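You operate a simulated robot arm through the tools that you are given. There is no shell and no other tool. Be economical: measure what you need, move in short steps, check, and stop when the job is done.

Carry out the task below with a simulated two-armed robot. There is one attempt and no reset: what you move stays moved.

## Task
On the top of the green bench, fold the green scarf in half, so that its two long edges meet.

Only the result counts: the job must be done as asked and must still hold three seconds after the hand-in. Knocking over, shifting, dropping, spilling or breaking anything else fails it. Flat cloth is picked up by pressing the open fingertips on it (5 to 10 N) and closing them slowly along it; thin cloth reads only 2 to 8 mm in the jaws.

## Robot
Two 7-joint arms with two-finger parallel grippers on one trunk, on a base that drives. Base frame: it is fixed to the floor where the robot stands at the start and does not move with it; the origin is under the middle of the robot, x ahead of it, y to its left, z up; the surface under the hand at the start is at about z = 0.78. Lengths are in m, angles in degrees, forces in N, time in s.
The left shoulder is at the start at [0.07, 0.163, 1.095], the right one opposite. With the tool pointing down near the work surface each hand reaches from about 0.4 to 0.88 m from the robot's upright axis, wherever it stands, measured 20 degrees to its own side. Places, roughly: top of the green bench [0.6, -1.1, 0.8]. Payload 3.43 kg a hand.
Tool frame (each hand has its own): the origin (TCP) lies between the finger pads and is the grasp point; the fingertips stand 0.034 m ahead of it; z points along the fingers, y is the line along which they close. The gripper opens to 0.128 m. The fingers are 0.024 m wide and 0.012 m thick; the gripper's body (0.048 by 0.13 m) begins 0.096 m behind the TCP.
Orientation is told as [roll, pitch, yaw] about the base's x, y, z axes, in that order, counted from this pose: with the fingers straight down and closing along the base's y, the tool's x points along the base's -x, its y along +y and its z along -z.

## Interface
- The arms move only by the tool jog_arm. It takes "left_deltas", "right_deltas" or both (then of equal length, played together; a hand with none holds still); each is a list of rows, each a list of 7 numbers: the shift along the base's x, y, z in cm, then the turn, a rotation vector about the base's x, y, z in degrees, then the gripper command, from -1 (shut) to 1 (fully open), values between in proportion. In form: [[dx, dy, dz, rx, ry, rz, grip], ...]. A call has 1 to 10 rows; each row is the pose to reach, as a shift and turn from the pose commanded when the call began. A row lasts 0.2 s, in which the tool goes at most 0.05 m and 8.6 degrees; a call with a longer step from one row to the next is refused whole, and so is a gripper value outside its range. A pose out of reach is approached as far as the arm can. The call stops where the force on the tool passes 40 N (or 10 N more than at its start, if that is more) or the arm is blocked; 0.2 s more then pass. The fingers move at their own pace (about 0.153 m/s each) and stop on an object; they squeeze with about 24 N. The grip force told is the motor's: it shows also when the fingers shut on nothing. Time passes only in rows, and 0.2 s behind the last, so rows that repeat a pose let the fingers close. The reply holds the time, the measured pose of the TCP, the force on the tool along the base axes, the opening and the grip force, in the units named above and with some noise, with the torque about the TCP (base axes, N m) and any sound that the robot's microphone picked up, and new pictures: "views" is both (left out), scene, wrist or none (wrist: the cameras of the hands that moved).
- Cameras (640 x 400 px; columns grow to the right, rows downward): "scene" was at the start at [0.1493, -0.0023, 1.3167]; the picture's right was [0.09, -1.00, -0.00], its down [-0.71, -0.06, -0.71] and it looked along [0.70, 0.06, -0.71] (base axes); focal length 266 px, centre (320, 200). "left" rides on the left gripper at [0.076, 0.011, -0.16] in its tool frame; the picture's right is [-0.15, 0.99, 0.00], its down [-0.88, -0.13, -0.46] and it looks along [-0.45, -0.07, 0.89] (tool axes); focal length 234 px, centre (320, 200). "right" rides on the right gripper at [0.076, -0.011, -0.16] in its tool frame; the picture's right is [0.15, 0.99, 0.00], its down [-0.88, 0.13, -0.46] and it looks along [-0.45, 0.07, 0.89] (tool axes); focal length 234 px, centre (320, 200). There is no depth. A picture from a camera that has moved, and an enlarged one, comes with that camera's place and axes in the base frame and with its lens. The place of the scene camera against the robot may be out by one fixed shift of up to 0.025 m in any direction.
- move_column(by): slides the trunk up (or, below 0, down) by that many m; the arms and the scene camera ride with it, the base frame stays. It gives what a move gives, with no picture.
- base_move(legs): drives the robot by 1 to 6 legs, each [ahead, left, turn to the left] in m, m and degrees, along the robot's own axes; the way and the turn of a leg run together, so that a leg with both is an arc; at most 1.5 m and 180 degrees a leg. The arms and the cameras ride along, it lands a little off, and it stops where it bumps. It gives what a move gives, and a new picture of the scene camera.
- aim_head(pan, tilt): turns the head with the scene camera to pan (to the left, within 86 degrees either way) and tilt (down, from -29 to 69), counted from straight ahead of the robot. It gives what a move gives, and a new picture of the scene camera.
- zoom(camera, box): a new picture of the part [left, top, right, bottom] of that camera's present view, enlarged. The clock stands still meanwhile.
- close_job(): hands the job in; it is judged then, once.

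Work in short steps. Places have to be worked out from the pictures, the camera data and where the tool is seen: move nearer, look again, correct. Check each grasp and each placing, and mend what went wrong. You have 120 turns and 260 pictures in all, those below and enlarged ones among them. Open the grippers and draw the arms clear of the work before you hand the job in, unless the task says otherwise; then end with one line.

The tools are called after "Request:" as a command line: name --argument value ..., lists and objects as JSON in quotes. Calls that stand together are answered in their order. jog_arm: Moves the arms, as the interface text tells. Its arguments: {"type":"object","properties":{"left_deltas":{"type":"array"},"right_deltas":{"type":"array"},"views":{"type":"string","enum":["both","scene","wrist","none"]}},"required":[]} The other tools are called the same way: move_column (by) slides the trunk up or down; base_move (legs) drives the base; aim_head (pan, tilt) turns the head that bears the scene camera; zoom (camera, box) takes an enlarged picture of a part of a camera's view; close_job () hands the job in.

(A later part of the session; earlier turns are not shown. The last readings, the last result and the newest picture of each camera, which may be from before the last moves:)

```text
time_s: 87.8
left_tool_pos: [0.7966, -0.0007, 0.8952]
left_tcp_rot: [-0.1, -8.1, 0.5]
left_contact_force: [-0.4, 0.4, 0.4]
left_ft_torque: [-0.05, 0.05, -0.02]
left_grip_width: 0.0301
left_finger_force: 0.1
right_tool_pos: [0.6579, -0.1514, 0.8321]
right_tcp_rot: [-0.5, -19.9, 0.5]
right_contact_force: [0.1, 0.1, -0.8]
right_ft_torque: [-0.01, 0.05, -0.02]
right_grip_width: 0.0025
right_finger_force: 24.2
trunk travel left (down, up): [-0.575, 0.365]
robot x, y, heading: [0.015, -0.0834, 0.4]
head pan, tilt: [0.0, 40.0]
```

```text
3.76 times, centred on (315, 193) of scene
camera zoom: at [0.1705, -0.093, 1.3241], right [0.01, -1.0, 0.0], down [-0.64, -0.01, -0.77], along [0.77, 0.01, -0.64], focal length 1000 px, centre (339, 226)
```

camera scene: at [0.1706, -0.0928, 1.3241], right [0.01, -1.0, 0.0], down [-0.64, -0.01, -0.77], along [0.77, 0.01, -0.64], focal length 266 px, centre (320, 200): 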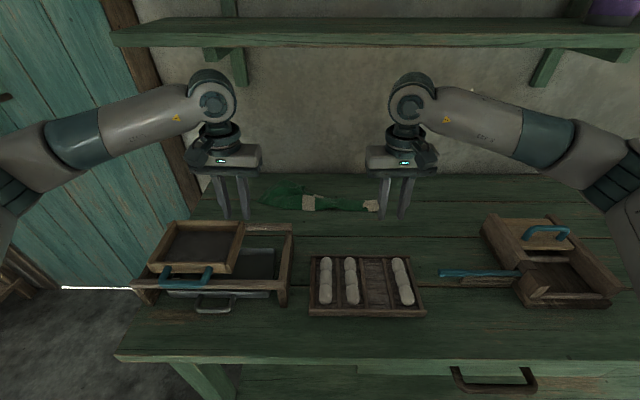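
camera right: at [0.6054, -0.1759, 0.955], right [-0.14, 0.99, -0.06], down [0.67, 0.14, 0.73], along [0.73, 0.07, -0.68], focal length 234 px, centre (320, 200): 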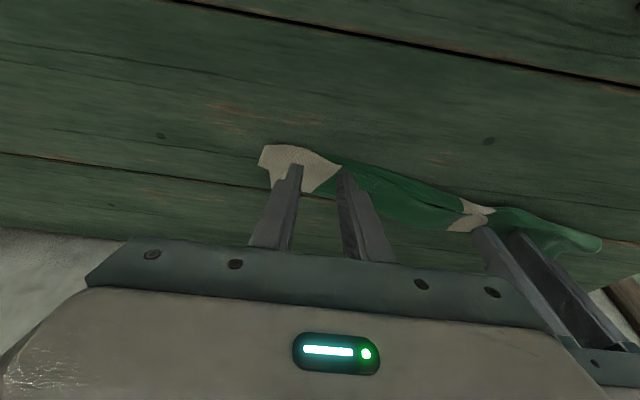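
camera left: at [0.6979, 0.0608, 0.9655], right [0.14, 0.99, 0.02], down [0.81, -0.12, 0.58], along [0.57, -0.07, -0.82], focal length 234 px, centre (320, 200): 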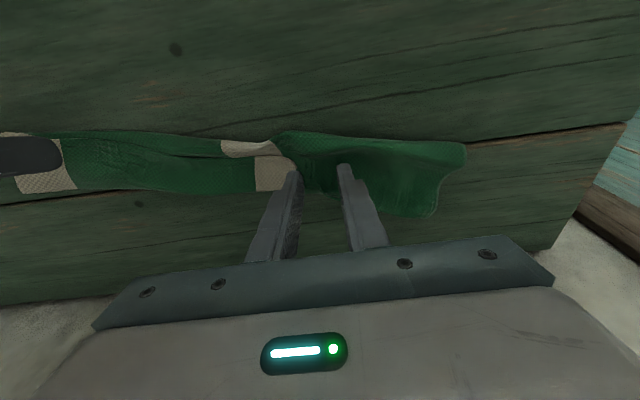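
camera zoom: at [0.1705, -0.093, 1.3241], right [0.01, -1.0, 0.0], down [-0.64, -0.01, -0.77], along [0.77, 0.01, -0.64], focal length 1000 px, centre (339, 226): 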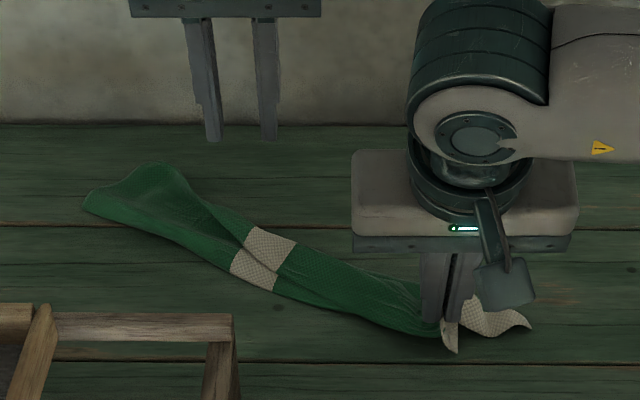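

The right half is still in a Z. I'll pin the left stack with the left hand, raise the right edge high over x≈0.79 so the right half hangs like a curtain, then lay it toward the robot, flat.

Request:
jog_arm --left_deltas '[[1, 3, 0, 0, 0, 0, -0.53], [2, 6, -1, 0, 0, 0, -0.53], [2.5, 7.6, -4, 0, 0, 0, -0.53], [2.5, 7.6, -6, 0, 0, 0, -0.53], [2.5, 7.6, -7.5, 0, 0, 0, -0.53], [2.5, 7.6, -8, 0, 0, 0, -0.53], [2.5, 7.6, -8, 0, 0, 0, -0.53]]' --right_deltas '[[0, 0, 0.5, 0, 0, 0, -1], [0, 0, 1, 0, 0, 0, -1], [0, 0, 1, 0, 0, 0, -1], [1, 0, 3, 0, 0, 0, -1], [2, 0, 5, 0, 0, 0, -1], [4, 0, 7, 0, 0, 0, -1], [6, 0, 9, 0, 0, 0, -1]]' --views "none"

Request:
jog_arm --right_deltas '[[2, 0, 1, 0, 0, 0, -1], [4, 0, 2, 0, 0, 0, -1], [6, 0.5, 2.4, 0, 0, 0, -1], [7, 1, 2.4, 0, 0, 0, -1], [7, 1, 2.4, 0, 0, 0, -1]]' --views "wrist"

Request:
zoom --camera "scene" --box '[230, 120, 400, 226]'

```text
time_s: 89.5
left_tool_pos: [0.8207, 0.0732, 0.8172]
left_tcp_rot: [-0.3, -8.2, 0.5]
left_contact_force: [1.8, 1.3, 8.9]
left_ft_torque: [0.05, -0.03, -0.03]
left_grip_width: 0.0298
left_finger_force: 0.0
right_tool_pos: [0.7184, -0.1521, 0.9227]
right_tcp_rot: [-0.5, -19.9, 0.5]
right_contact_force: [0.3, 0.0, -0.7]
right_ft_torque: [0.04, 0.02, -0.02]
right_grip_width: 0.0025
right_finger_force: 23.8
trunk travel left (down, up): [-0.575, 0.365]
robot x, y, heading: [0.0184, -0.0833, 0.4]
head pan, tilt: [0.0, 40.0]
```

```text
time_s: 90.7
left_tool_pos: [0.8196, 0.0739, 0.8185]
left_tcp_rot: [-0.3, -8.2, 0.6]
left_contact_force: [3.3, -0.3, 14.5]
left_ft_torque: [-0.01, -0.05, 0.03]
left_grip_width: 0.03
left_finger_force: 0.1
right_tool_pos: [0.7878, -0.142, 0.9469]
right_tcp_rot: [-0.3, -19.8, 0.5]
right_contact_force: [0.4, 0.5, -0.1]
right_ft_torque: [-0.01, 0.02, 0.0]
right_grip_width: 0.0024
right_finger_force: 23.8
trunk travel left (down, up): [-0.575, 0.365]
robot x, y, heading: [0.0159, -0.0849, 0.4]
head pan, tilt: [0.0, 40.0]
camera right: at [0.6619, -0.1535, 1.072], right [-0.14, 0.99, -0.06], down [0.67, 0.14, 0.73], along [0.73, 0.07, -0.68], focal length 234 px, centre (320, 200)
```

right: 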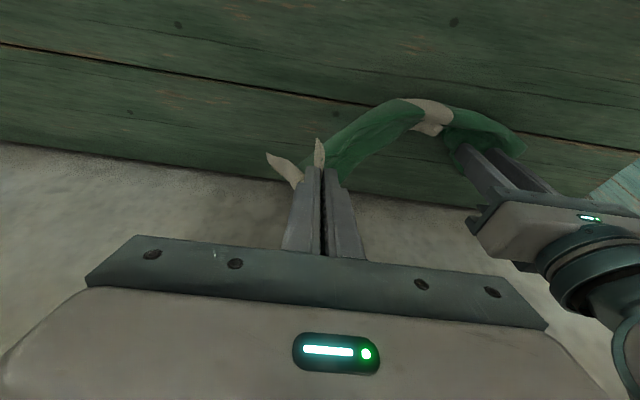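

```text
3.76 times, centred on (315, 173) of scene
camera zoom: at [0.1688, -0.0933, 1.3244], right [0.01, -1.0, 0.0], down [-0.64, -0.01, -0.77], along [0.77, 0.01, -0.64], focal length 1000 px, centre (339, 302)
```

zoom: 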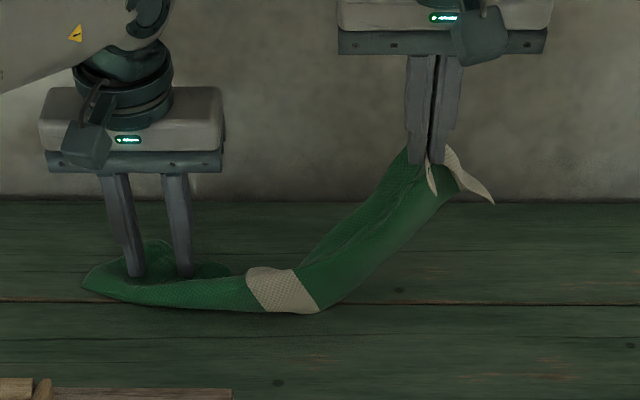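

The right half lifts as a folded band. I zoom in at the gripped end to see what's held.

Request:
zoom --camera "right" --box '[240, 80, 440, 205]'

Request:
zoom --camera "scene" --box '[310, 145, 374, 185]'

Request:
zoom --camera "left" --box '[0, 60, 320, 260]'

```text
3.20 times, centred on (340, 142) of right
camera zoom: at [0.6619, -0.1535, 1.072], right [-0.14, 0.99, -0.06], down [0.67, 0.14, 0.73], along [0.73, 0.07, -0.68], focal length 749 px, centre (256, 384)
```

zoom: 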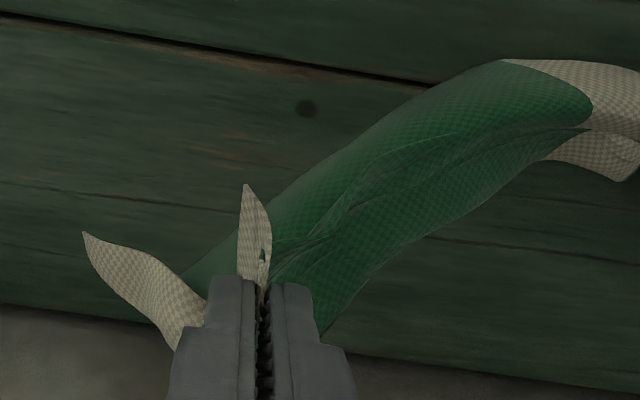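

```text
10.00 times, centred on (342, 165) of scene
camera zoom: at [0.1688, -0.0933, 1.3244], right [0.01, -1.0, 0.0], down [-0.64, -0.01, -0.77], along [0.77, 0.01, -0.64], focal length 2655 px, centre (100, 550)
```

zoom: 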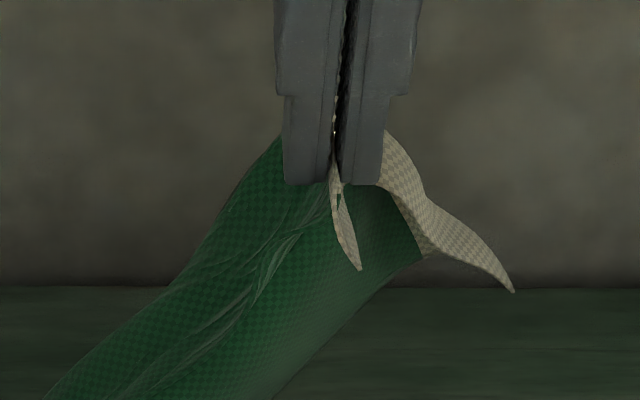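

```text
2.00 times, centred on (160, 160) of left
camera zoom: at [0.7226, 0.0858, 0.9653], right [0.14, 0.99, 0.02], down [0.81, -0.12, 0.58], along [0.57, -0.07, -0.82], focal length 468 px, centre (640, 280)
```

zoom: 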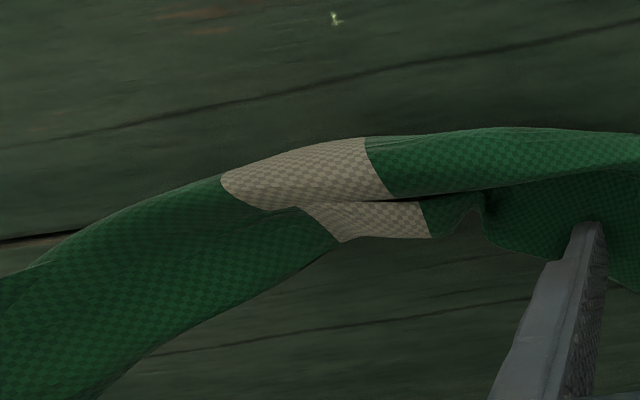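

The sheet at the right now drapes over the grip with one edge in front and the other behind. I lay it down toward the robot: lowering while moving −x.

Request:
jog_arm --right_deltas '[[0, -0.5, -3, 0, 0, 0, -1], [-1, -1, -5.5, 0, 0, 0, -1], [-3, -1.5, -7.5, 0, 0, 0, -1], [-5, -2, -9, 0, 0, 0, -1], [-7, -2, -10, 0, 0, 0, -1], [-9, -2, -11, 0, 0, 0, -1], [-10.5, -2, -11.8, 0, 0, 0, -1], [-11, -2, -12.1, 0, 0, 0, -1], [-11, -2, -12.1, 0, 0, 0, -1]]' --views "wrist"

Request:
zoom --camera "scene" --box '[230, 140, 400, 246]'

Request:
zoom --camera "right" --box '[200, 80, 520, 280]'

```text
time_s: 92.7
left_tool_pos: [0.8186, 0.0751, 0.8184]
left_tcp_rot: [-0.3, -8.2, 0.4]
left_contact_force: [1.3, 0.9, 15.9]
left_ft_torque: [-0.03, 0.05, 0.0]
left_grip_width: 0.0303
left_finger_force: 0.0
right_tool_pos: [0.6766, -0.1629, 0.8266]
right_tcp_rot: [-0.5, -19.9, 0.4]
right_contact_force: [-1.0, -0.2, -0.5]
right_ft_torque: [0.0, -0.02, 0.01]
right_grip_width: 0.0024
right_finger_force: 24.4
trunk travel left (down, up): [-0.575, 0.365]
robot x, y, heading: [0.0156, -0.086, 0.5]
head pan, tilt: [0.0, 40.0]
camera right: at [0.5517, -0.1736, 0.9505], right [-0.14, 0.99, -0.06], down [0.67, 0.14, 0.73], along [0.73, 0.07, -0.68], focal length 234 px, centre (320, 200)
```

right: 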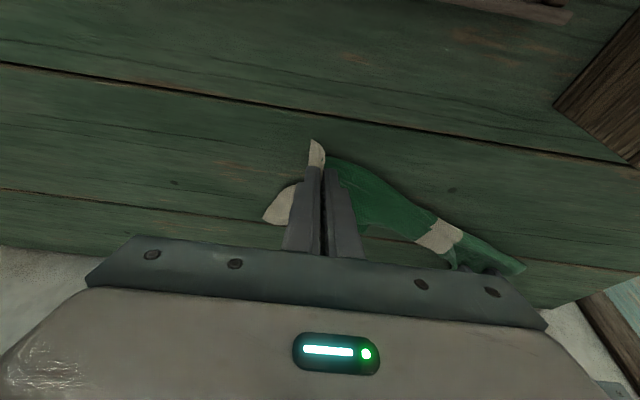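

```text
3.76 times, centred on (315, 193) of scene
camera zoom: at [0.1684, -0.0932, 1.3244], right [0.01, -1.0, 0.0], down [-0.64, -0.01, -0.77], along [0.77, 0.01, -0.64], focal length 1000 px, centre (339, 226)
```

zoom: 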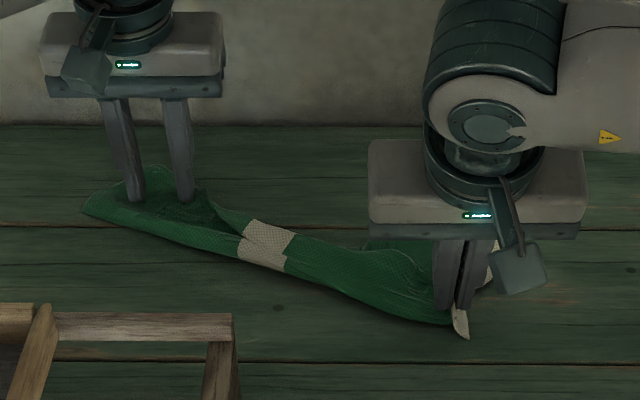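

```text
2.00 times, centred on (360, 180) of right
camera zoom: at [0.5517, -0.1736, 0.9505], right [-0.14, 0.99, -0.06], down [0.67, 0.14, 0.73], along [0.73, 0.07, -0.68], focal length 468 px, centre (240, 240)
```

zoom: 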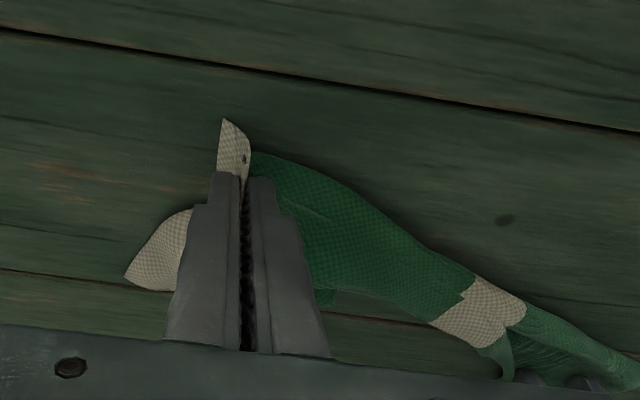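

The right end is now open: edges at x≈0.66 (held) and x≈0.777. As before, I pin the far edge's layer with the left hand, rolled away, at about (0.768, −0.072).

Request:
jog_arm --left_deltas '[[0, 0, 2, 0, 0, 0, -0.7], [-1, -2, 5, -5, -4, 0, -1], [-2, -6, 5.5, -10, -8, 0, -1], [-4, -10, 5.5, -17, -10, 0, -1], [-5, -13, 5, -22, -12, 0, -1], [-5.1, -14.7, 4, -25, -12, 0, -1], [-5.1, -14.7, 2, -25, -12, 0, -1], [-5.1, -14.7, 1, -25, -12, 0, -1]]' --views "wrist"

Request:
zoom --camera "left" --box '[60, 60, 460, 310]'

Request:
zoom --camera "scene" --box '[230, 140, 400, 246]'

```text
time_s: 94.5
left_tool_pos: [0.7703, -0.0729, 0.8254]
left_tcp_rot: [-26.5, -18.7, 6.8]
left_contact_force: [-0.4, -0.2, 0.0]
left_ft_torque: [0.0, -0.01, 0.0]
left_grip_width: 0.0
left_finger_force: 24.0
right_tool_pos: [0.6794, -0.1617, 0.8253]
right_tcp_rot: [-0.6, -19.7, 0.5]
right_contact_force: [-0.9, 0.4, 0.2]
right_ft_torque: [0.01, 0.0, 0.01]
right_grip_width: 0.0025
right_finger_force: 23.8
trunk travel left (down, up): [-0.575, 0.365]
robot x, y, heading: [0.0163, -0.0838, 0.3]
head pan, tilt: [0.0, 40.0]
camera left: at [0.6455, -0.0048, 0.9321], right [0.18, 0.91, -0.37], down [0.67, 0.17, 0.72], along [0.72, -0.38, -0.58], focal length 234 px, centre (320, 200)
```

left: 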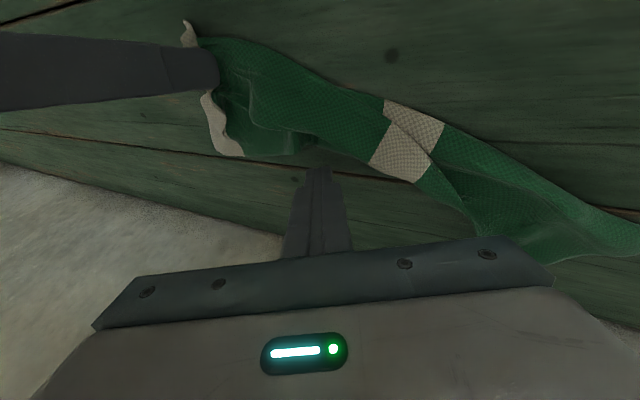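

```text
1.60 times, centred on (260, 185) of left
camera zoom: at [0.6455, -0.0048, 0.9321], right [0.18, 0.91, -0.37], down [0.67, 0.17, 0.72], along [0.72, -0.38, -0.58], focal length 375 px, centre (416, 224)
```

zoom: 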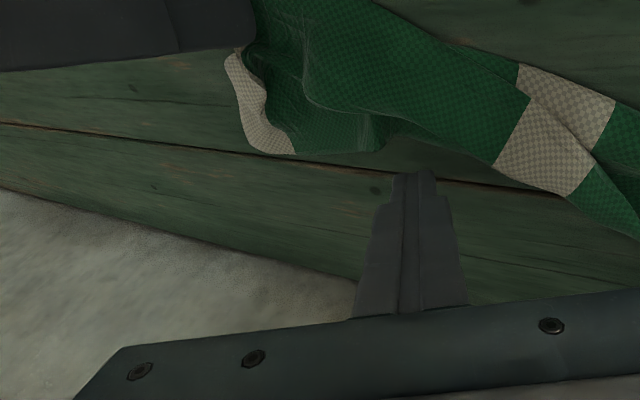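

```text
3.76 times, centred on (315, 193) of scene
camera zoom: at [0.1705, -0.093, 1.3241], right [0.01, -1.0, 0.0], down [-0.64, -0.01, -0.77], along [0.77, 0.01, -0.64], focal length 1000 px, centre (339, 226)
```

zoom: 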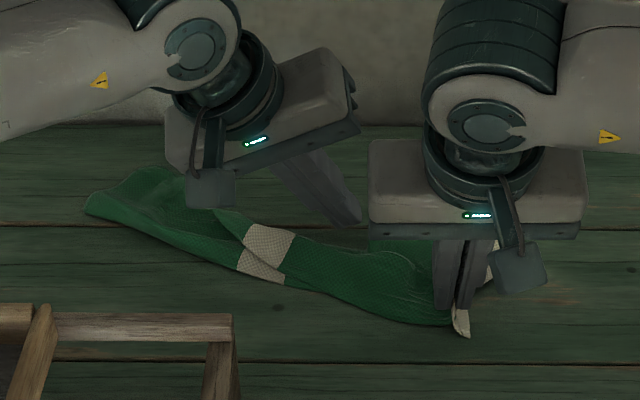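

The exposed lower-layer strip lies at y −0.19…−0.12, x≈0.77. I move the left pin there, rolling further (38°) to leave room for the right hand, and press.

Request:
jog_arm --left_deltas '[[0, 0, 1.5, -6, 0, 0, -1], [-0.3, -1.5, 1.8, -13, 0, 0, -1], [-0.6, -3.1, 1.5, -13, 0, 0, -1], [-0.6, -3.1, 0.5, -13, 0, 0, -1], [-0.6, -3.1, -0.3, -13, 0, 0, -1], [-0.6, -3.1, -0.8, -13, 0, 0, -1], [-0.6, -3.1, -0.8, -13, 0, 0, -1]]' --views "none"

Request:
zoom --camera "left" --box '[60, 60, 460, 310]'

Request:
zoom --camera "scene" --box '[230, 140, 400, 246]'

```text
time_s: 96.0
left_tool_pos: [0.7636, -0.1042, 0.8156]
left_tcp_rot: [-40.1, -16.7, 10.7]
left_contact_force: [0.7, -0.4, -0.1]
left_ft_torque: [0.01, -0.03, -0.03]
left_grip_width: 0.0001
left_finger_force: 24.1
right_tool_pos: [0.6791, -0.1622, 0.826]
right_tcp_rot: [-0.5, -19.8, 0.6]
right_contact_force: [0.4, 0.1, 0.1]
right_ft_torque: [0.01, -0.01, 0.03]
right_grip_width: 0.0025
right_finger_force: 23.9
trunk travel left (down, up): [-0.575, 0.365]
robot x, y, heading: [0.0199, -0.0839, 0.5]
head pan, tilt: [0.0, 40.0]
```

```text
1.60 times, centred on (260, 185) of left
camera zoom: at [0.6397, -0.0131, 0.9058], right [0.18, 0.8, -0.57], down [0.67, 0.33, 0.67], along [0.72, -0.5, -0.48], focal length 375 px, centre (416, 224)
```

zoom: 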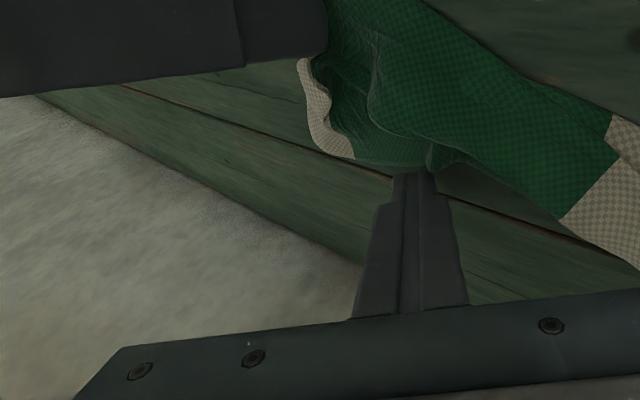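

```text
3.76 times, centred on (315, 193) of scene
camera zoom: at [0.1703, -0.093, 1.3241], right [0.01, -1.0, 0.0], down [-0.64, -0.01, -0.77], along [0.77, 0.01, -0.64], focal length 1000 px, centre (339, 226)
```

zoom: 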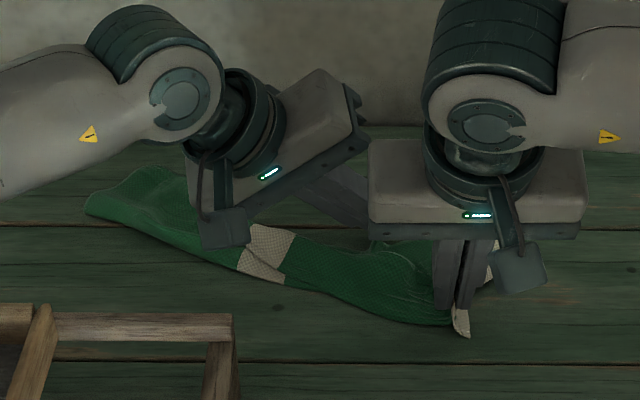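

Not yet in contact; I shift slightly onto the strip and press.

Request:
jog_arm --left_deltas '[[-0.6, -1, 0, 0, 0, 0, -1], [-0.6, -1, -0.4, 0, 0, 0, -1], [-0.6, -1, -0.7, 0, 0, 0, -1], [-0.6, -1, -0.9, 0, 0, 0, -1], [-0.6, -1, -0.9, 0, 0, 0, -1]]' --views "none"

Request:
zoom --camera "left" --box '[160, 60, 420, 220]'

```text
time_s: 97.2
left_tool_pos: [0.7582, -0.1138, 0.8168]
left_tcp_rot: [-40.5, -17.1, 10.9]
left_contact_force: [1.9, -0.3, 31.5]
left_ft_torque: [-0.42, -0.13, 0.02]
left_grip_width: 0.0002
left_finger_force: 24.3
right_tool_pos: [0.6762, -0.1623, 0.8273]
right_tcp_rot: [-0.5, -20.0, 0.4]
right_contact_force: [-1.0, -0.4, -0.1]
right_ft_torque: [0.02, 0.03, -0.02]
right_grip_width: 0.0026
right_finger_force: 24.0
trunk travel left (down, up): [-0.575, 0.365]
robot x, y, heading: [0.0159, -0.0808, 0.8]
head pan, tilt: [0.0, 40.0]
```

```text
2.46 times, centred on (290, 140) of left
camera zoom: at [0.6324, -0.0232, 0.9024], right [0.18, 0.8, -0.57], down [0.66, 0.33, 0.67], along [0.73, -0.5, -0.47], focal length 576 px, centre (394, 348)
```

zoom: 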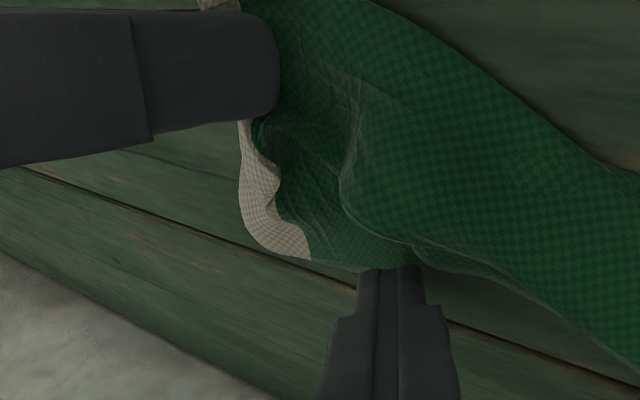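

Lower layer firmly pinned (31 N). I fold the right edge over in a low arc toward the far edge.

Request:
jog_arm --right_deltas '[[0.5, 0, 1.5, 0, 0, 0, -1], [1.5, 0, 3, 0, 2, 0, -1], [3, -0.2, 4, 0, 4, 0, -1], [4.8, -0.3, 4.3, 0, 6, 0, -1], [6.6, -0.4, 3.8, 0, 8, 0, -1], [8.2, -0.5, 2.8, 0, 10, 0, -1], [9.4, -0.6, 1.8, 0, 12, 0, -1], [10, -0.6, 1.3, 0, 12, 0, -1], [10, -0.6, 1.3, 0, 12, 0, -1]]' --views "none"

Request:
zoom --camera "left" --box '[60, 40, 460, 290]'

Request:
zoom --camera "scene" --box '[230, 140, 400, 246]'

Request:
zoom --camera "right" --box '[200, 60, 520, 260]'

```text
time_s: 99.2
left_tool_pos: [0.7591, -0.1135, 0.8154]
left_tcp_rot: [-40.5, -17.1, 11.0]
left_contact_force: [3.5, 0.2, 33.2]
left_ft_torque: [-0.76, -0.22, 0.03]
left_grip_width: 0.0003
left_finger_force: 23.6
right_tool_pos: [0.7762, -0.1672, 0.8409]
right_tcp_rot: [-0.3, -8.0, 0.5]
right_contact_force: [-1.7, -2.3, 1.1]
right_ft_torque: [0.25, 0.12, 0.1]
right_grip_width: 0.0025
right_finger_force: 23.9
trunk travel left (down, up): [-0.575, 0.365]
robot x, y, heading: [0.0149, -0.0874, 0.6]
head pan, tilt: [0.0, 40.0]
```

```text
1.60 times, centred on (260, 165) of left
camera zoom: at [0.6324, -0.0232, 0.9025], right [0.18, 0.8, -0.57], down [0.66, 0.33, 0.67], along [0.73, -0.5, -0.47], focal length 375 px, centre (416, 256)
```

zoom: 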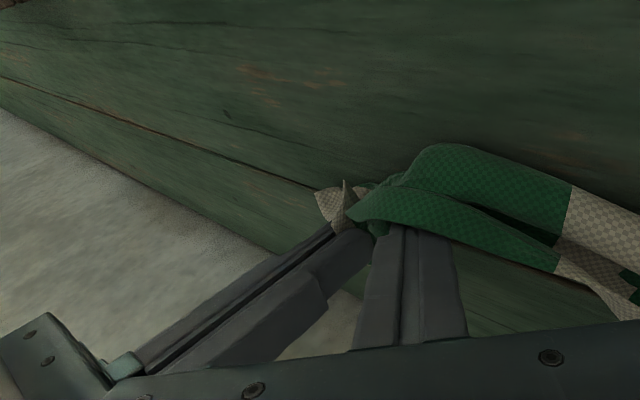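

```text
3.76 times, centred on (315, 193) of scene
camera zoom: at [0.1662, -0.0928, 1.3247], right [0.01, -1.0, 0.0], down [-0.64, -0.01, -0.77], along [0.77, 0.01, -0.64], focal length 1000 px, centre (339, 226)
```

zoom: 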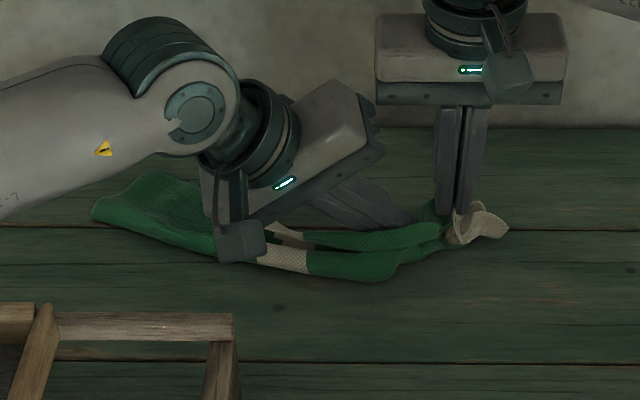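

```text
2.00 times, centred on (360, 160) of right
camera zoom: at [0.6787, -0.1794, 0.9884], right [-0.15, 0.99, -0.03], down [0.81, 0.14, 0.57], along [0.57, 0.06, -0.82], focal length 468 px, centre (240, 280)
```

zoom: 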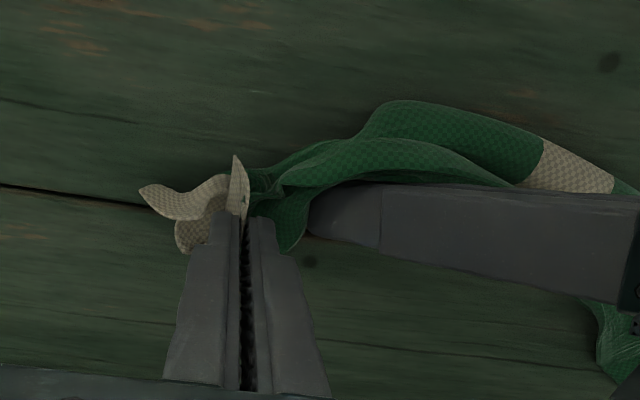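

The edge is over the far side, though a small flap of it points back. I lower, release gently, and look.

Request:
jog_arm --right_deltas '[[0.5, 0, -0.5, 0, 6, 0, -1], [1, 0, -1, 0, 12, 0, -1], [1.4, 0, -1.4, 0, 18, 0, -1], [1.4, 0, -1.6, 0, 18, 0, -0.93], [1.4, 0, -1.6, 0, 18, 0, -0.85], [1.4, 0, -1.6, 0, 18, 0, -0.75], [1.4, 0, 0.5, 0, 18, 0, -0.75], [1.4, -0.5, 4, 0, 14, 0, -0.75], [1.4, -1, 7, 0, 8, 0, -0.75]]' --views "none"

Request:
zoom --camera "scene" --box '[230, 140, 400, 246]'

Request:
zoom --camera "right" --box '[200, 0, 520, 200]'

```text
time_s: 101.2
left_tool_pos: [0.7559, -0.1138, 0.8153]
left_tcp_rot: [-40.4, -17.2, 11.1]
left_contact_force: [2.3, 0.8, 35.0]
left_ft_torque: [-0.47, -0.12, 0.03]
left_grip_width: 0.0001
left_finger_force: 24.3
right_tool_pos: [0.789, -0.176, 0.9104]
right_tcp_rot: [-0.4, -0.1, 0.4]
right_contact_force: [0.4, -0.1, 0.1]
right_ft_torque: [-0.01, 0.01, -0.02]
right_grip_width: 0.0159
right_finger_force: 0.0
trunk travel left (down, up): [-0.575, 0.365]
robot x, y, heading: [0.0178, -0.0828, 0.6]
head pan, tilt: [0.0, 40.0]
```

```text
3.76 times, centred on (315, 193) of scene
camera zoom: at [0.1662, -0.0931, 1.3246], right [0.01, -1.0, 0.0], down [-0.64, -0.01, -0.77], along [0.77, 0.01, -0.64], focal length 1000 px, centre (339, 226)
```

zoom: 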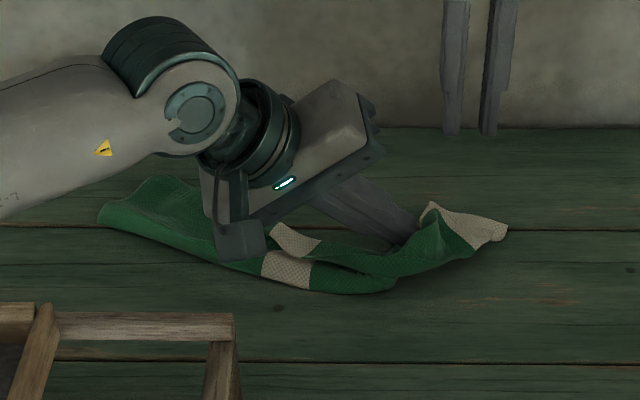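

```text
2.00 times, centred on (360, 100) of right
camera zoom: at [0.7136, -0.1882, 1.0702], right [-0.15, 0.99, -0.01], down [0.88, 0.14, 0.46], along [0.45, 0.07, -0.89], focal length 468 px, centre (240, 400)
```

zoom: 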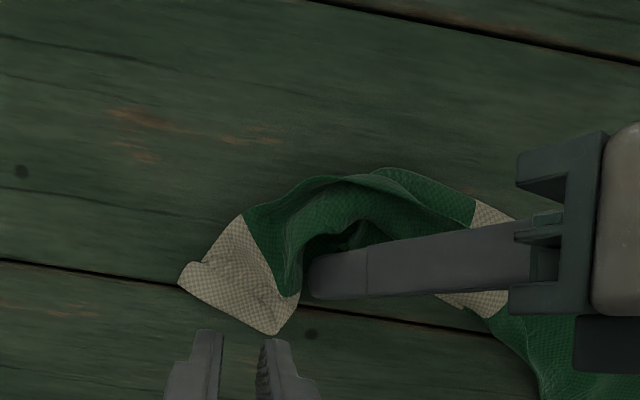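

The right end is now neatly folded. I withdraw the left pin straight up along its own axis and look at the whole.

Request:
jog_arm --left_deltas '[[0, 0.5, 1, 0, 0, 0, -1], [0, 2, 3.5, 0, 0, 0, -1], [0, 4, 6.5, 8, 0, 0, -1], [0, 7, 8, 16, 0, 0, -1], [0.5, 10, 8, 24, 0, 0, -1], [1, 13, 8, 32, 0, 0, -1], [1, 15, 8, 38, 0, 0, -1]]' --views "none"

Request:
zoom --camera "scene" --box '[230, 140, 400, 246]'

Request:
zoom --camera "right" --box '[200, 0, 640, 275]'

Request:
zoom --camera "left" --box '[0, 0, 440, 275]'

```text
time_s: 102.8
left_tool_pos: [0.7688, 0.039, 0.8888]
left_tcp_rot: [-0.1, -19.6, -2.2]
left_contact_force: [0.2, 0.8, 0.6]
left_ft_torque: [0.03, 0.04, 0.0]
left_grip_width: 0.0
left_finger_force: 24.2
right_tool_pos: [0.7928, -0.1774, 0.9081]
right_tcp_rot: [-0.2, 0.3, 0.4]
right_contact_force: [-1.0, 0.9, 0.0]
right_ft_torque: [0.01, 0.02, 0.02]
right_grip_width: 0.016
right_finger_force: 0.1
trunk travel left (down, up): [-0.575, 0.365]
robot x, y, heading: [0.0145, -0.0866, 0.5]
head pan, tilt: [0.0, 40.0]
```

```text
3.76 times, centred on (315, 193) of scene
camera zoom: at [0.1703, -0.0929, 1.3241], right [0.01, -1.0, 0.0], down [-0.64, -0.01, -0.77], along [0.77, 0.01, -0.64], focal length 1000 px, centre (339, 226)
```

zoom: 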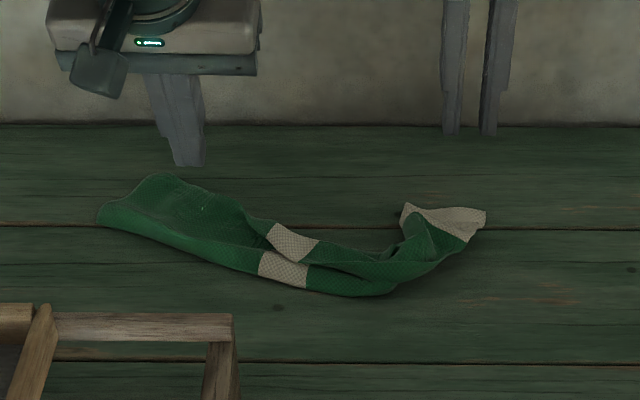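

```text
1.45 times, centred on (420, 138) of right
camera zoom: at [0.717, -0.1881, 1.0678], right [-0.15, 0.99, 0.0], down [0.88, 0.14, 0.45], along [0.45, 0.07, -0.89], focal length 341 px, centre (174, 291)
```

zoom: 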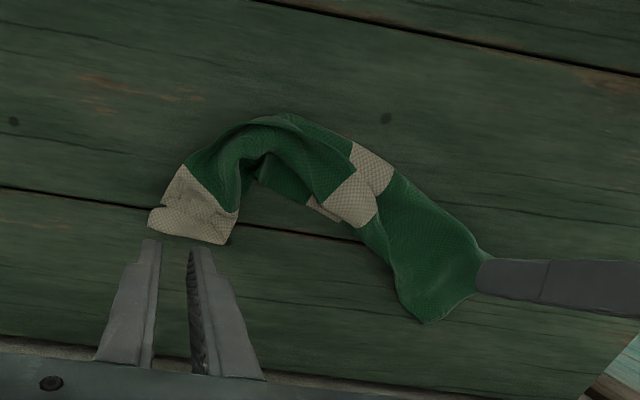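

```text
1.45 times, centred on (220, 138) of left
camera zoom: at [0.6444, 0.0539, 1.0142], right [0.18, 0.98, 0.05], down [0.67, -0.16, 0.73], along [0.72, -0.1, -0.69], focal length 341 px, centre (466, 291)
```

zoom: 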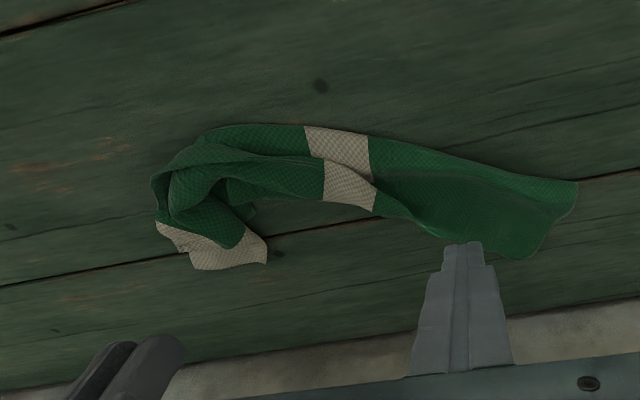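

Both ends are folded, but the scarf is bent into an arch. I press each end's stack and draw the ends apart to straighten it.

Request:
jog_arm --left_deltas '[[2, 2, 0, 0, 0, 0, -1], [4, 4, -1, 0, 0, 0, -1], [5.3, 4.6, -3, 0, 0, 0, -1], [5.3, 4.6, -5, 0, 0, 0, -1], [5.3, 4.6, -6.8, 0, 0, 0, -1], [5.3, 4.6, -7.2, 0, 0, 0, -1], [5.3, 4.6, -7.2, 0, 0, 0, -1]]' --right_deltas '[[-0.5, 0.5, -2, 0, 0, 0, -0.75], [-1, 1.3, -4, 0, 0, 0, -0.75], [-1, 1.3, -6, 0, 0, 0, -0.75], [-1, 1.3, -8, 0, 0, 0, -0.75], [-1, 1.3, -8.8, 0, 0, 0, -0.75], [-1, 1.3, -9.2, 0, 0, 0, -0.75], [-1, 1.3, -9.2, 0, 0, 0, -0.75]]' --views "none"

Request:
zoom --camera "right" --box '[200, 60, 640, 335]'

```text
time_s: 104.5
left_tool_pos: [0.8212, 0.0835, 0.8185]
left_tcp_rot: [-0.1, -19.8, -2.2]
left_contact_force: [2.7, 0.2, 6.3]
left_ft_torque: [0.02, -0.04, 0.02]
left_grip_width: 0.0
left_finger_force: 24.3
right_tool_pos: [0.7817, -0.1643, 0.818]
right_tcp_rot: [-0.4, 0.1, 0.4]
right_contact_force: [0.9, 0.1, 6.4]
right_ft_torque: [0.02, 0.03, -0.02]
right_grip_width: 0.0156
right_finger_force: 0.0
trunk travel left (down, up): [-0.575, 0.365]
robot x, y, heading: [0.018, -0.0814, 0.7]
head pan, tilt: [0.0, 40.0]
```

```text
1.45 times, centred on (420, 198) of right
camera zoom: at [0.7065, -0.1755, 0.9771], right [-0.15, 0.99, 0.0], down [0.88, 0.14, 0.45], along [0.45, 0.07, -0.89], focal length 341 px, centre (174, 204)
```

zoom: 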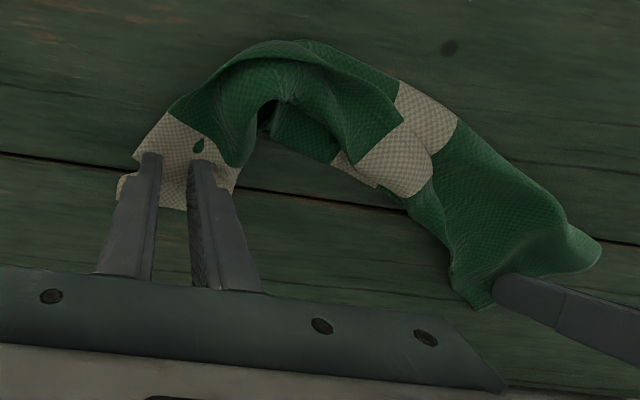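

Both ends pressed (~6 N). I press slightly more and draw them apart.

Request:
jog_arm --left_deltas '[[0, 0, -0.2, 0, 0, 0, -1], [0, 0.5, -0.2, 0, 0, 0, -1], [0, 1, -0.2, 0, 0, 0, -1], [0, 1.5, -0.2, 0, 0, 0, -1], [-0.2, 2, -0.2, 0, 0, 0, -1], [-0.4, 2.5, -0.2, 0, 0, 0, -1], [-0.6, 3, -0.2, 0, 0, 0, -1], [-0.8, 3.5, -0.2, 0, 0, 0, -1], [-1, 4, -0.2, 0, 0, 0, -1]]' --right_deltas '[[0, 0, -0.2, 0, 0, 0, -0.75], [-0.3, -0.8, -0.2, 0, 0, 0, -0.75], [-0.6, -1.6, -0.2, 0, 0, 0, -0.75], [-0.9, -2.4, -0.2, 0, 0, 0, -0.75], [-1.2, -3.2, -0.2, 0, 0, 0, -0.75], [-1.5, -4, -0.2, 0, 0, 0, -0.75], [-1.8, -4.8, -0.2, 0, 0, 0, -0.75], [-2.1, -5.6, -0.2, 0, 0, 0, -0.75], [-2.4, -6.2, -0.2, 0, 0, 0, -0.75]]' --views "none"

Request:
zoom --camera "right" --box '[200, 60, 640, 335]'

Request:
zoom --camera "left" --box '[0, 60, 440, 335]'

Request:
zoom --camera "scene" --box '[230, 140, 400, 246]'

```text
time_s: 106.5
left_tool_pos: [0.8084, 0.1218, 0.8184]
left_tcp_rot: [-0.2, -19.9, -2.3]
left_contact_force: [0.6, -7.0, 16.3]
left_ft_torque: [-0.21, -0.06, 0.02]
left_grip_width: 0.0001
left_finger_force: 24.7
right_tool_pos: [0.7565, -0.2281, 0.8162]
right_tcp_rot: [-0.4, 0.0, 0.4]
right_contact_force: [1.6, 0.8, 19.9]
right_ft_torque: [0.23, -0.02, -0.05]
right_grip_width: 0.0153
right_finger_force: 0.9
trunk travel left (down, up): [-0.575, 0.365]
robot x, y, heading: [0.0167, -0.0826, 0.6]
head pan, tilt: [0.0, 40.0]
```

```text
1.45 times, centred on (420, 198) of right
camera zoom: at [0.6804, -0.2393, 0.9766], right [-0.15, 0.99, -0.01], down [0.88, 0.14, 0.45], along [0.45, 0.06, -0.89], focal length 341 px, centre (174, 204)
```

zoom: 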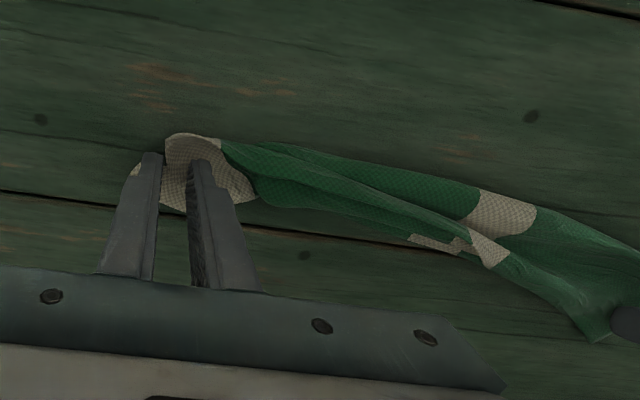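

```text
1.45 times, centred on (220, 198) of left
camera zoom: at [0.6841, 0.1385, 0.943], right [0.18, 0.98, 0.05], down [0.67, -0.16, 0.73], along [0.72, -0.1, -0.68], focal length 341 px, centre (466, 204)
```

zoom: 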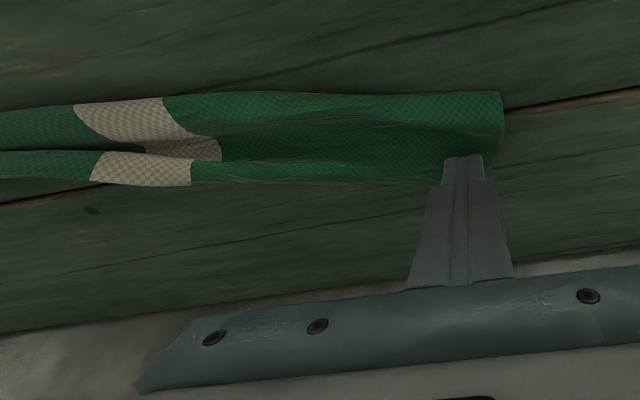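

```text
3.76 times, centred on (315, 193) of scene
camera zoom: at [0.1664, -0.0936, 1.3247], right [0.01, -1.0, 0.0], down [-0.64, -0.01, -0.77], along [0.77, 0.01, -0.64], focal length 1000 px, centre (339, 226)
```

zoom: 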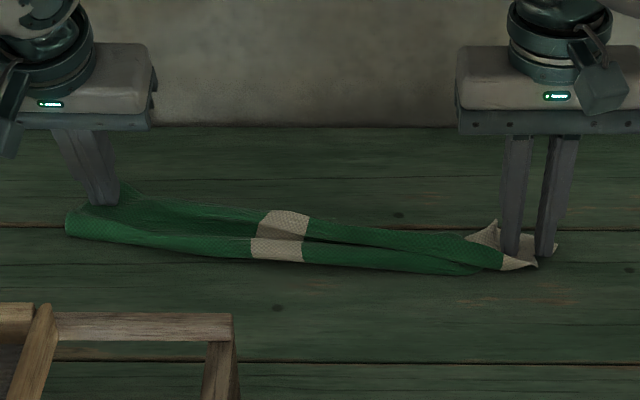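

The scarf is straight now with the edges together along the far side. I lift both hands to inspect.

Request:
jog_arm --left_deltas '[[0, -0.3, 0.5, 0, 0, 0, -1], [0, 0, 3, 0, 0, 0, -1], [0, 1, 6, 0, 4, 0, -1], [0, 2, 7.5, 0, 8, 0, -1]]' --right_deltas '[[0, 0.3, 0.5, 0, 0, 0, -0.75], [0, 0, 3, 0, 0, 0, -0.75], [2, -1, 6, 0, -6, 0, -0.75], [4, -1, 7.5, 0, -12, 0, -0.75]]' --views "none"

Request:
zoom --camera "right" --box '[240, 20, 480, 170]'

Request:
zoom --camera "left" --box '[60, 20, 400, 220]'

Request:
zoom --camera "scene" --box '[240, 160, 390, 254]'

```text
time_s: 107.5
left_tool_pos: [0.8109, 0.1429, 0.8892]
left_tcp_rot: [-0.5, -11.7, -2.0]
left_contact_force: [0.0, 0.3, 0.1]
left_ft_torque: [-0.02, 0.03, -0.01]
left_grip_width: 0.0001
left_finger_force: 23.7
right_tool_pos: [0.7992, -0.237, 0.8875]
right_tcp_rot: [-0.4, -11.8, 0.6]
right_contact_force: [-0.4, -0.8, -0.8]
right_ft_torque: [0.0, 0.0, 0.0]
right_grip_width: 0.0159
right_finger_force: 0.2
trunk travel left (down, up): [-0.575, 0.365]
robot x, y, heading: [0.0178, -0.0817, 0.6]
head pan, tilt: [0.0, 40.0]
```

```text
2.67 times, centred on (360, 95) of right
camera zoom: at [0.6923, -0.2485, 1.0288], right [-0.15, 0.99, -0.04], down [0.77, 0.14, 0.63], along [0.62, 0.06, -0.78], focal length 624 px, centre (213, 480)
```

zoom: 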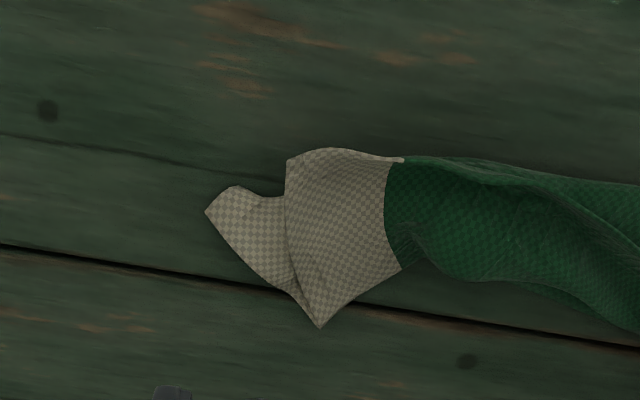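

```text
1.88 times, centred on (230, 120) of left
camera zoom: at [0.7054, 0.1596, 1.0311], right [0.18, 0.98, 0.02], down [0.77, -0.15, 0.62], along [0.62, -0.1, -0.78], focal length 441 px, centre (489, 351)
```

zoom: 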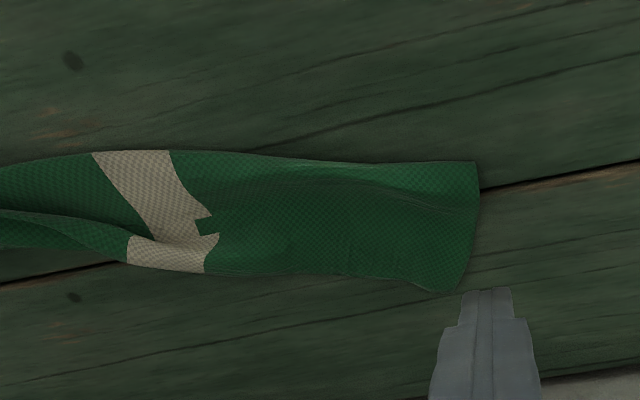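

```text
4.26 times, centred on (315, 207) of scene
camera zoom: at [0.1708, -0.0926, 1.3239], right [0.01, -1.0, 0.0], down [-0.64, -0.01, -0.77], along [0.77, 0.01, -0.64], focal length 1130 px, centre (341, 170)
```

zoom: 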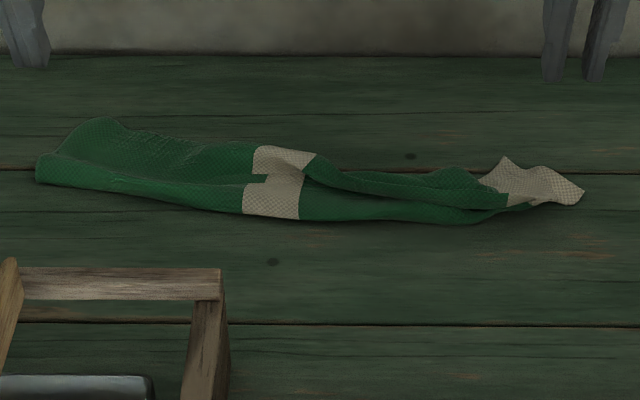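

Left half is perfect. At the right end the lower corner sits at (0.76, −0.25) while the upper corner is at (0.797, −0.198). I press the exposed lower corner and draw it outward (+x).

Request:
jog_arm --right_deltas '[[-1.5, -0.2, -2, 0, -4, 0, -1], [-3.6, -0.4, -4, 0, -8, 0, -1], [-3.6, -0.4, -6, 0, -8, 0, -1], [-3.6, -0.4, -6.9, 0, -8, 0, -1], [-3.6, -0.4, -7.3, 0, -8, 0, -1], [-2.9, -0.3, -7.3, 0, -8, 0, -1], [-2.2, -0.2, -7.3, 0, -8, 0, -1], [-1.5, -0.1, -7.3, 0, -8, 0, -1], [-0.8, 0, -7.3, 0, -8, 0, -1], [-0.8, 0, -7, 0, -8, 0, -1]]' --views "none"

Request:
jog_arm --right_deltas '[[0, 0, 3, 0, 0, 0, -1], [1, -0.5, 6, 0, 4, 0, -1], [1, -1, 7, 0, 8, 0, -1]]' --views "none"

Request:
zoom --camera "right" --box '[240, 20, 480, 170]'

```text
time_s: 109.7
left_tool_pos: [0.8117, 0.1431, 0.89]
left_tcp_rot: [-0.5, -11.7, -2.2]
left_contact_force: [0.4, -0.5, 0.2]
left_ft_torque: [0.02, -0.02, 0.0]
left_grip_width: 0.0001
left_finger_force: 23.7
right_tool_pos: [0.7898, -0.2365, 0.8187]
right_tcp_rot: [-0.5, -19.6, 0.5]
right_contact_force: [-0.8, 0.2, 1.1]
right_ft_torque: [0.0, 0.02, -0.01]
right_grip_width: 0.0
right_finger_force: 23.9
trunk travel left (down, up): [-0.575, 0.365]
robot x, y, heading: [0.0164, -0.0879, 0.6]
head pan, tilt: [0.0, 40.0]
```

```text
time_s: 110.5
left_tool_pos: [0.8099, 0.1413, 0.8899]
left_tcp_rot: [-0.4, -11.7, -2.0]
left_contact_force: [-0.1, -0.5, 0.4]
left_ft_torque: [-0.02, 0.01, 0.01]
left_grip_width: 0.0
left_finger_force: 24.1
right_tool_pos: [0.8002, -0.2467, 0.8908]
right_tcp_rot: [-0.4, -11.7, 0.5]
right_contact_force: [-0.6, -0.4, 1.2]
right_ft_torque: [0.03, -0.01, 0.05]
right_grip_width: 0.0
right_finger_force: 23.4
trunk travel left (down, up): [-0.575, 0.365]
robot x, y, heading: [0.0151, -0.087, 0.8]
head pan, tilt: [0.0, 40.0]
```

```text
2.67 times, centred on (360, 95) of right
camera zoom: at [0.6934, -0.2577, 1.0306], right [-0.15, 0.99, -0.04], down [0.77, 0.14, 0.62], along [0.62, 0.07, -0.78], focal length 624 px, centre (213, 480)
```

zoom: 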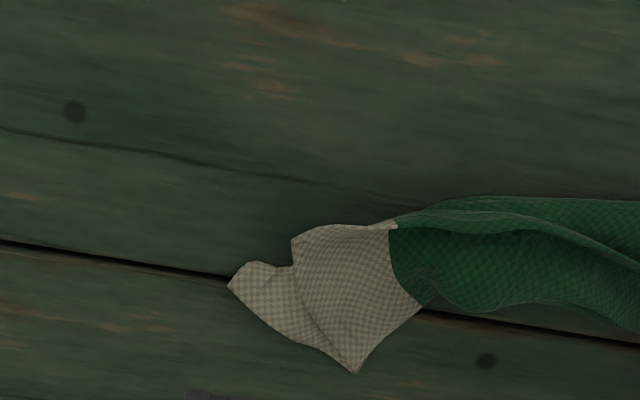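

The two corners meet at the far side; only the fold side of the right end is skewed. I pin the left end with the left hand and draw the upper panel at the right outward (−y) to square it and pull the scarf taut.

Request:
jog_arm --left_deltas '[[0, -1, -2, 0, 0, 0, -1], [0, -2, -4, 0, 0, 0, -1], [0, -2, -6, 0, 0, 0, -1], [0, -2, -7, 0, 0, 0, -1], [0, -2, -7.4, 0, 0, 0, -1], [0, -2, -7.4, 0, 0, 0, -1], [0, -2, -7.4, 0, 0, 0, -1]]' --right_deltas '[[-0.5, 2, -2, 0, 0, 0, -1], [-1.5, 3.6, -4, 0, 0, 0, -1], [-2.2, 3.6, -6, 0, 0, 0, -1], [-2.2, 3.6, -7, 0, 0, 0, -1], [-2.2, 3.6, -7.3, 0, 0, 0, -1], [-2.2, 3.6, -7.4, 0, 0, 0, -1], [-2.2, 3.6, -7.4, 0, 0, 0, -1]]' --views "none"

Request:
jog_arm --right_deltas '[[0, -0.5, -0.1, 0, 0, 0, -1], [-0.1, -1.1, -0.1, 0, 0, 0, -1], [-0.2, -1.7, -0.1, 0, 0, 0, -1], [-0.3, -2.3, -0.1, 0, 0, 0, -1], [-0.4, -2.9, -0.1, 0, 0, 0, -1], [-0.4, -3.3, -0.1, 0, 0, 0, -1], [-0.4, -3.2, 0.5, 0, 0, 0, -1], [-0.2, -3.2, 3, 0, 0, 0, -1], [1, -3.2, 6, 0, 0, 0, -1], [2.5, -3.2, 7.5, 0, 0, 0, -1]]' --views "none"

Request:
zoom --camera "right" --box '[200, 0, 560, 225]'

Request:
zoom --camera "scene" --box '[240, 160, 390, 254]'

```text
time_s: 112.0
left_tool_pos: [0.8096, 0.1232, 0.8181]
left_tcp_rot: [-0.5, -11.9, -2.1]
left_contact_force: [0.2, 0.6, 3.9]
left_ft_torque: [0.01, -0.04, -0.01]
left_grip_width: 0.0
left_finger_force: 23.8
right_tool_pos: [0.7782, -0.2097, 0.8184]
right_tcp_rot: [-0.3, -12.0, 0.4]
right_contact_force: [3.2, -0.4, 20.1]
right_ft_torque: [0.07, -0.01, -0.01]
right_grip_width: 0.0
right_finger_force: 24.3
trunk travel left (down, up): [-0.575, 0.365]
robot x, y, heading: [0.0174, -0.084, 0.5]
head pan, tilt: [0.0, 40.0]
```

```text
time_s: 114.2
left_tool_pos: [0.8108, 0.1227, 0.8177]
left_tcp_rot: [-0.5, -11.8, -2.1]
left_contact_force: [1.6, -1.0, 9.6]
left_ft_torque: [-0.14, -0.02, 0.0]
left_grip_width: 0.0
left_finger_force: 24.5
right_tool_pos: [0.8038, -0.2433, 0.8894]
right_tcp_rot: [-0.4, -11.8, 0.4]
right_contact_force: [-0.5, -0.3, 0.3]
right_ft_torque: [-0.01, -0.01, 0.0]
right_grip_width: 0.0
right_finger_force: 23.6
trunk travel left (down, up): [-0.575, 0.365]
robot x, y, heading: [0.0166, -0.0842, 0.7]
head pan, tilt: [0.0, 40.0]
```

```text
1.78 times, centred on (380, 112) of right
camera zoom: at [0.6963, -0.2547, 1.0312], right [-0.15, 0.99, -0.04], down [0.77, 0.14, 0.63], along [0.62, 0.06, -0.78], focal length 416 px, centre (213, 356)
```

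zoom: 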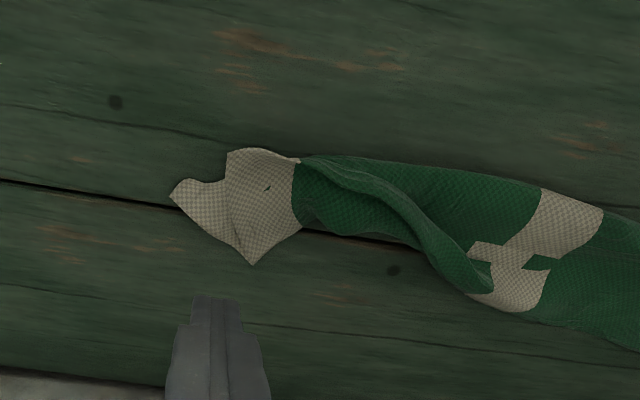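

```text
4.26 times, centred on (315, 207) of scene
camera zoom: at [0.1693, -0.0932, 1.3242], right [0.01, -1.0, 0.0], down [-0.64, -0.01, -0.77], along [0.77, 0.01, -0.64], focal length 1130 px, centre (341, 170)
```

zoom: 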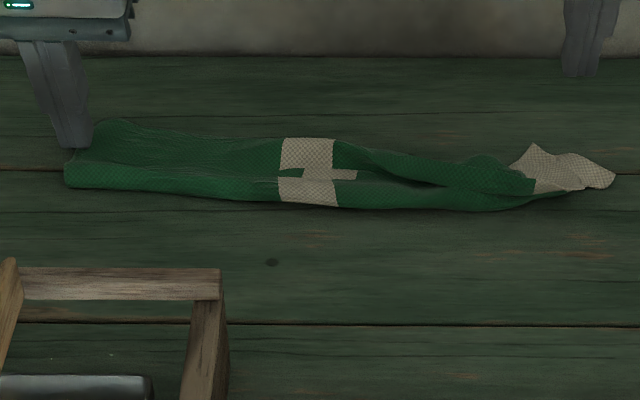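

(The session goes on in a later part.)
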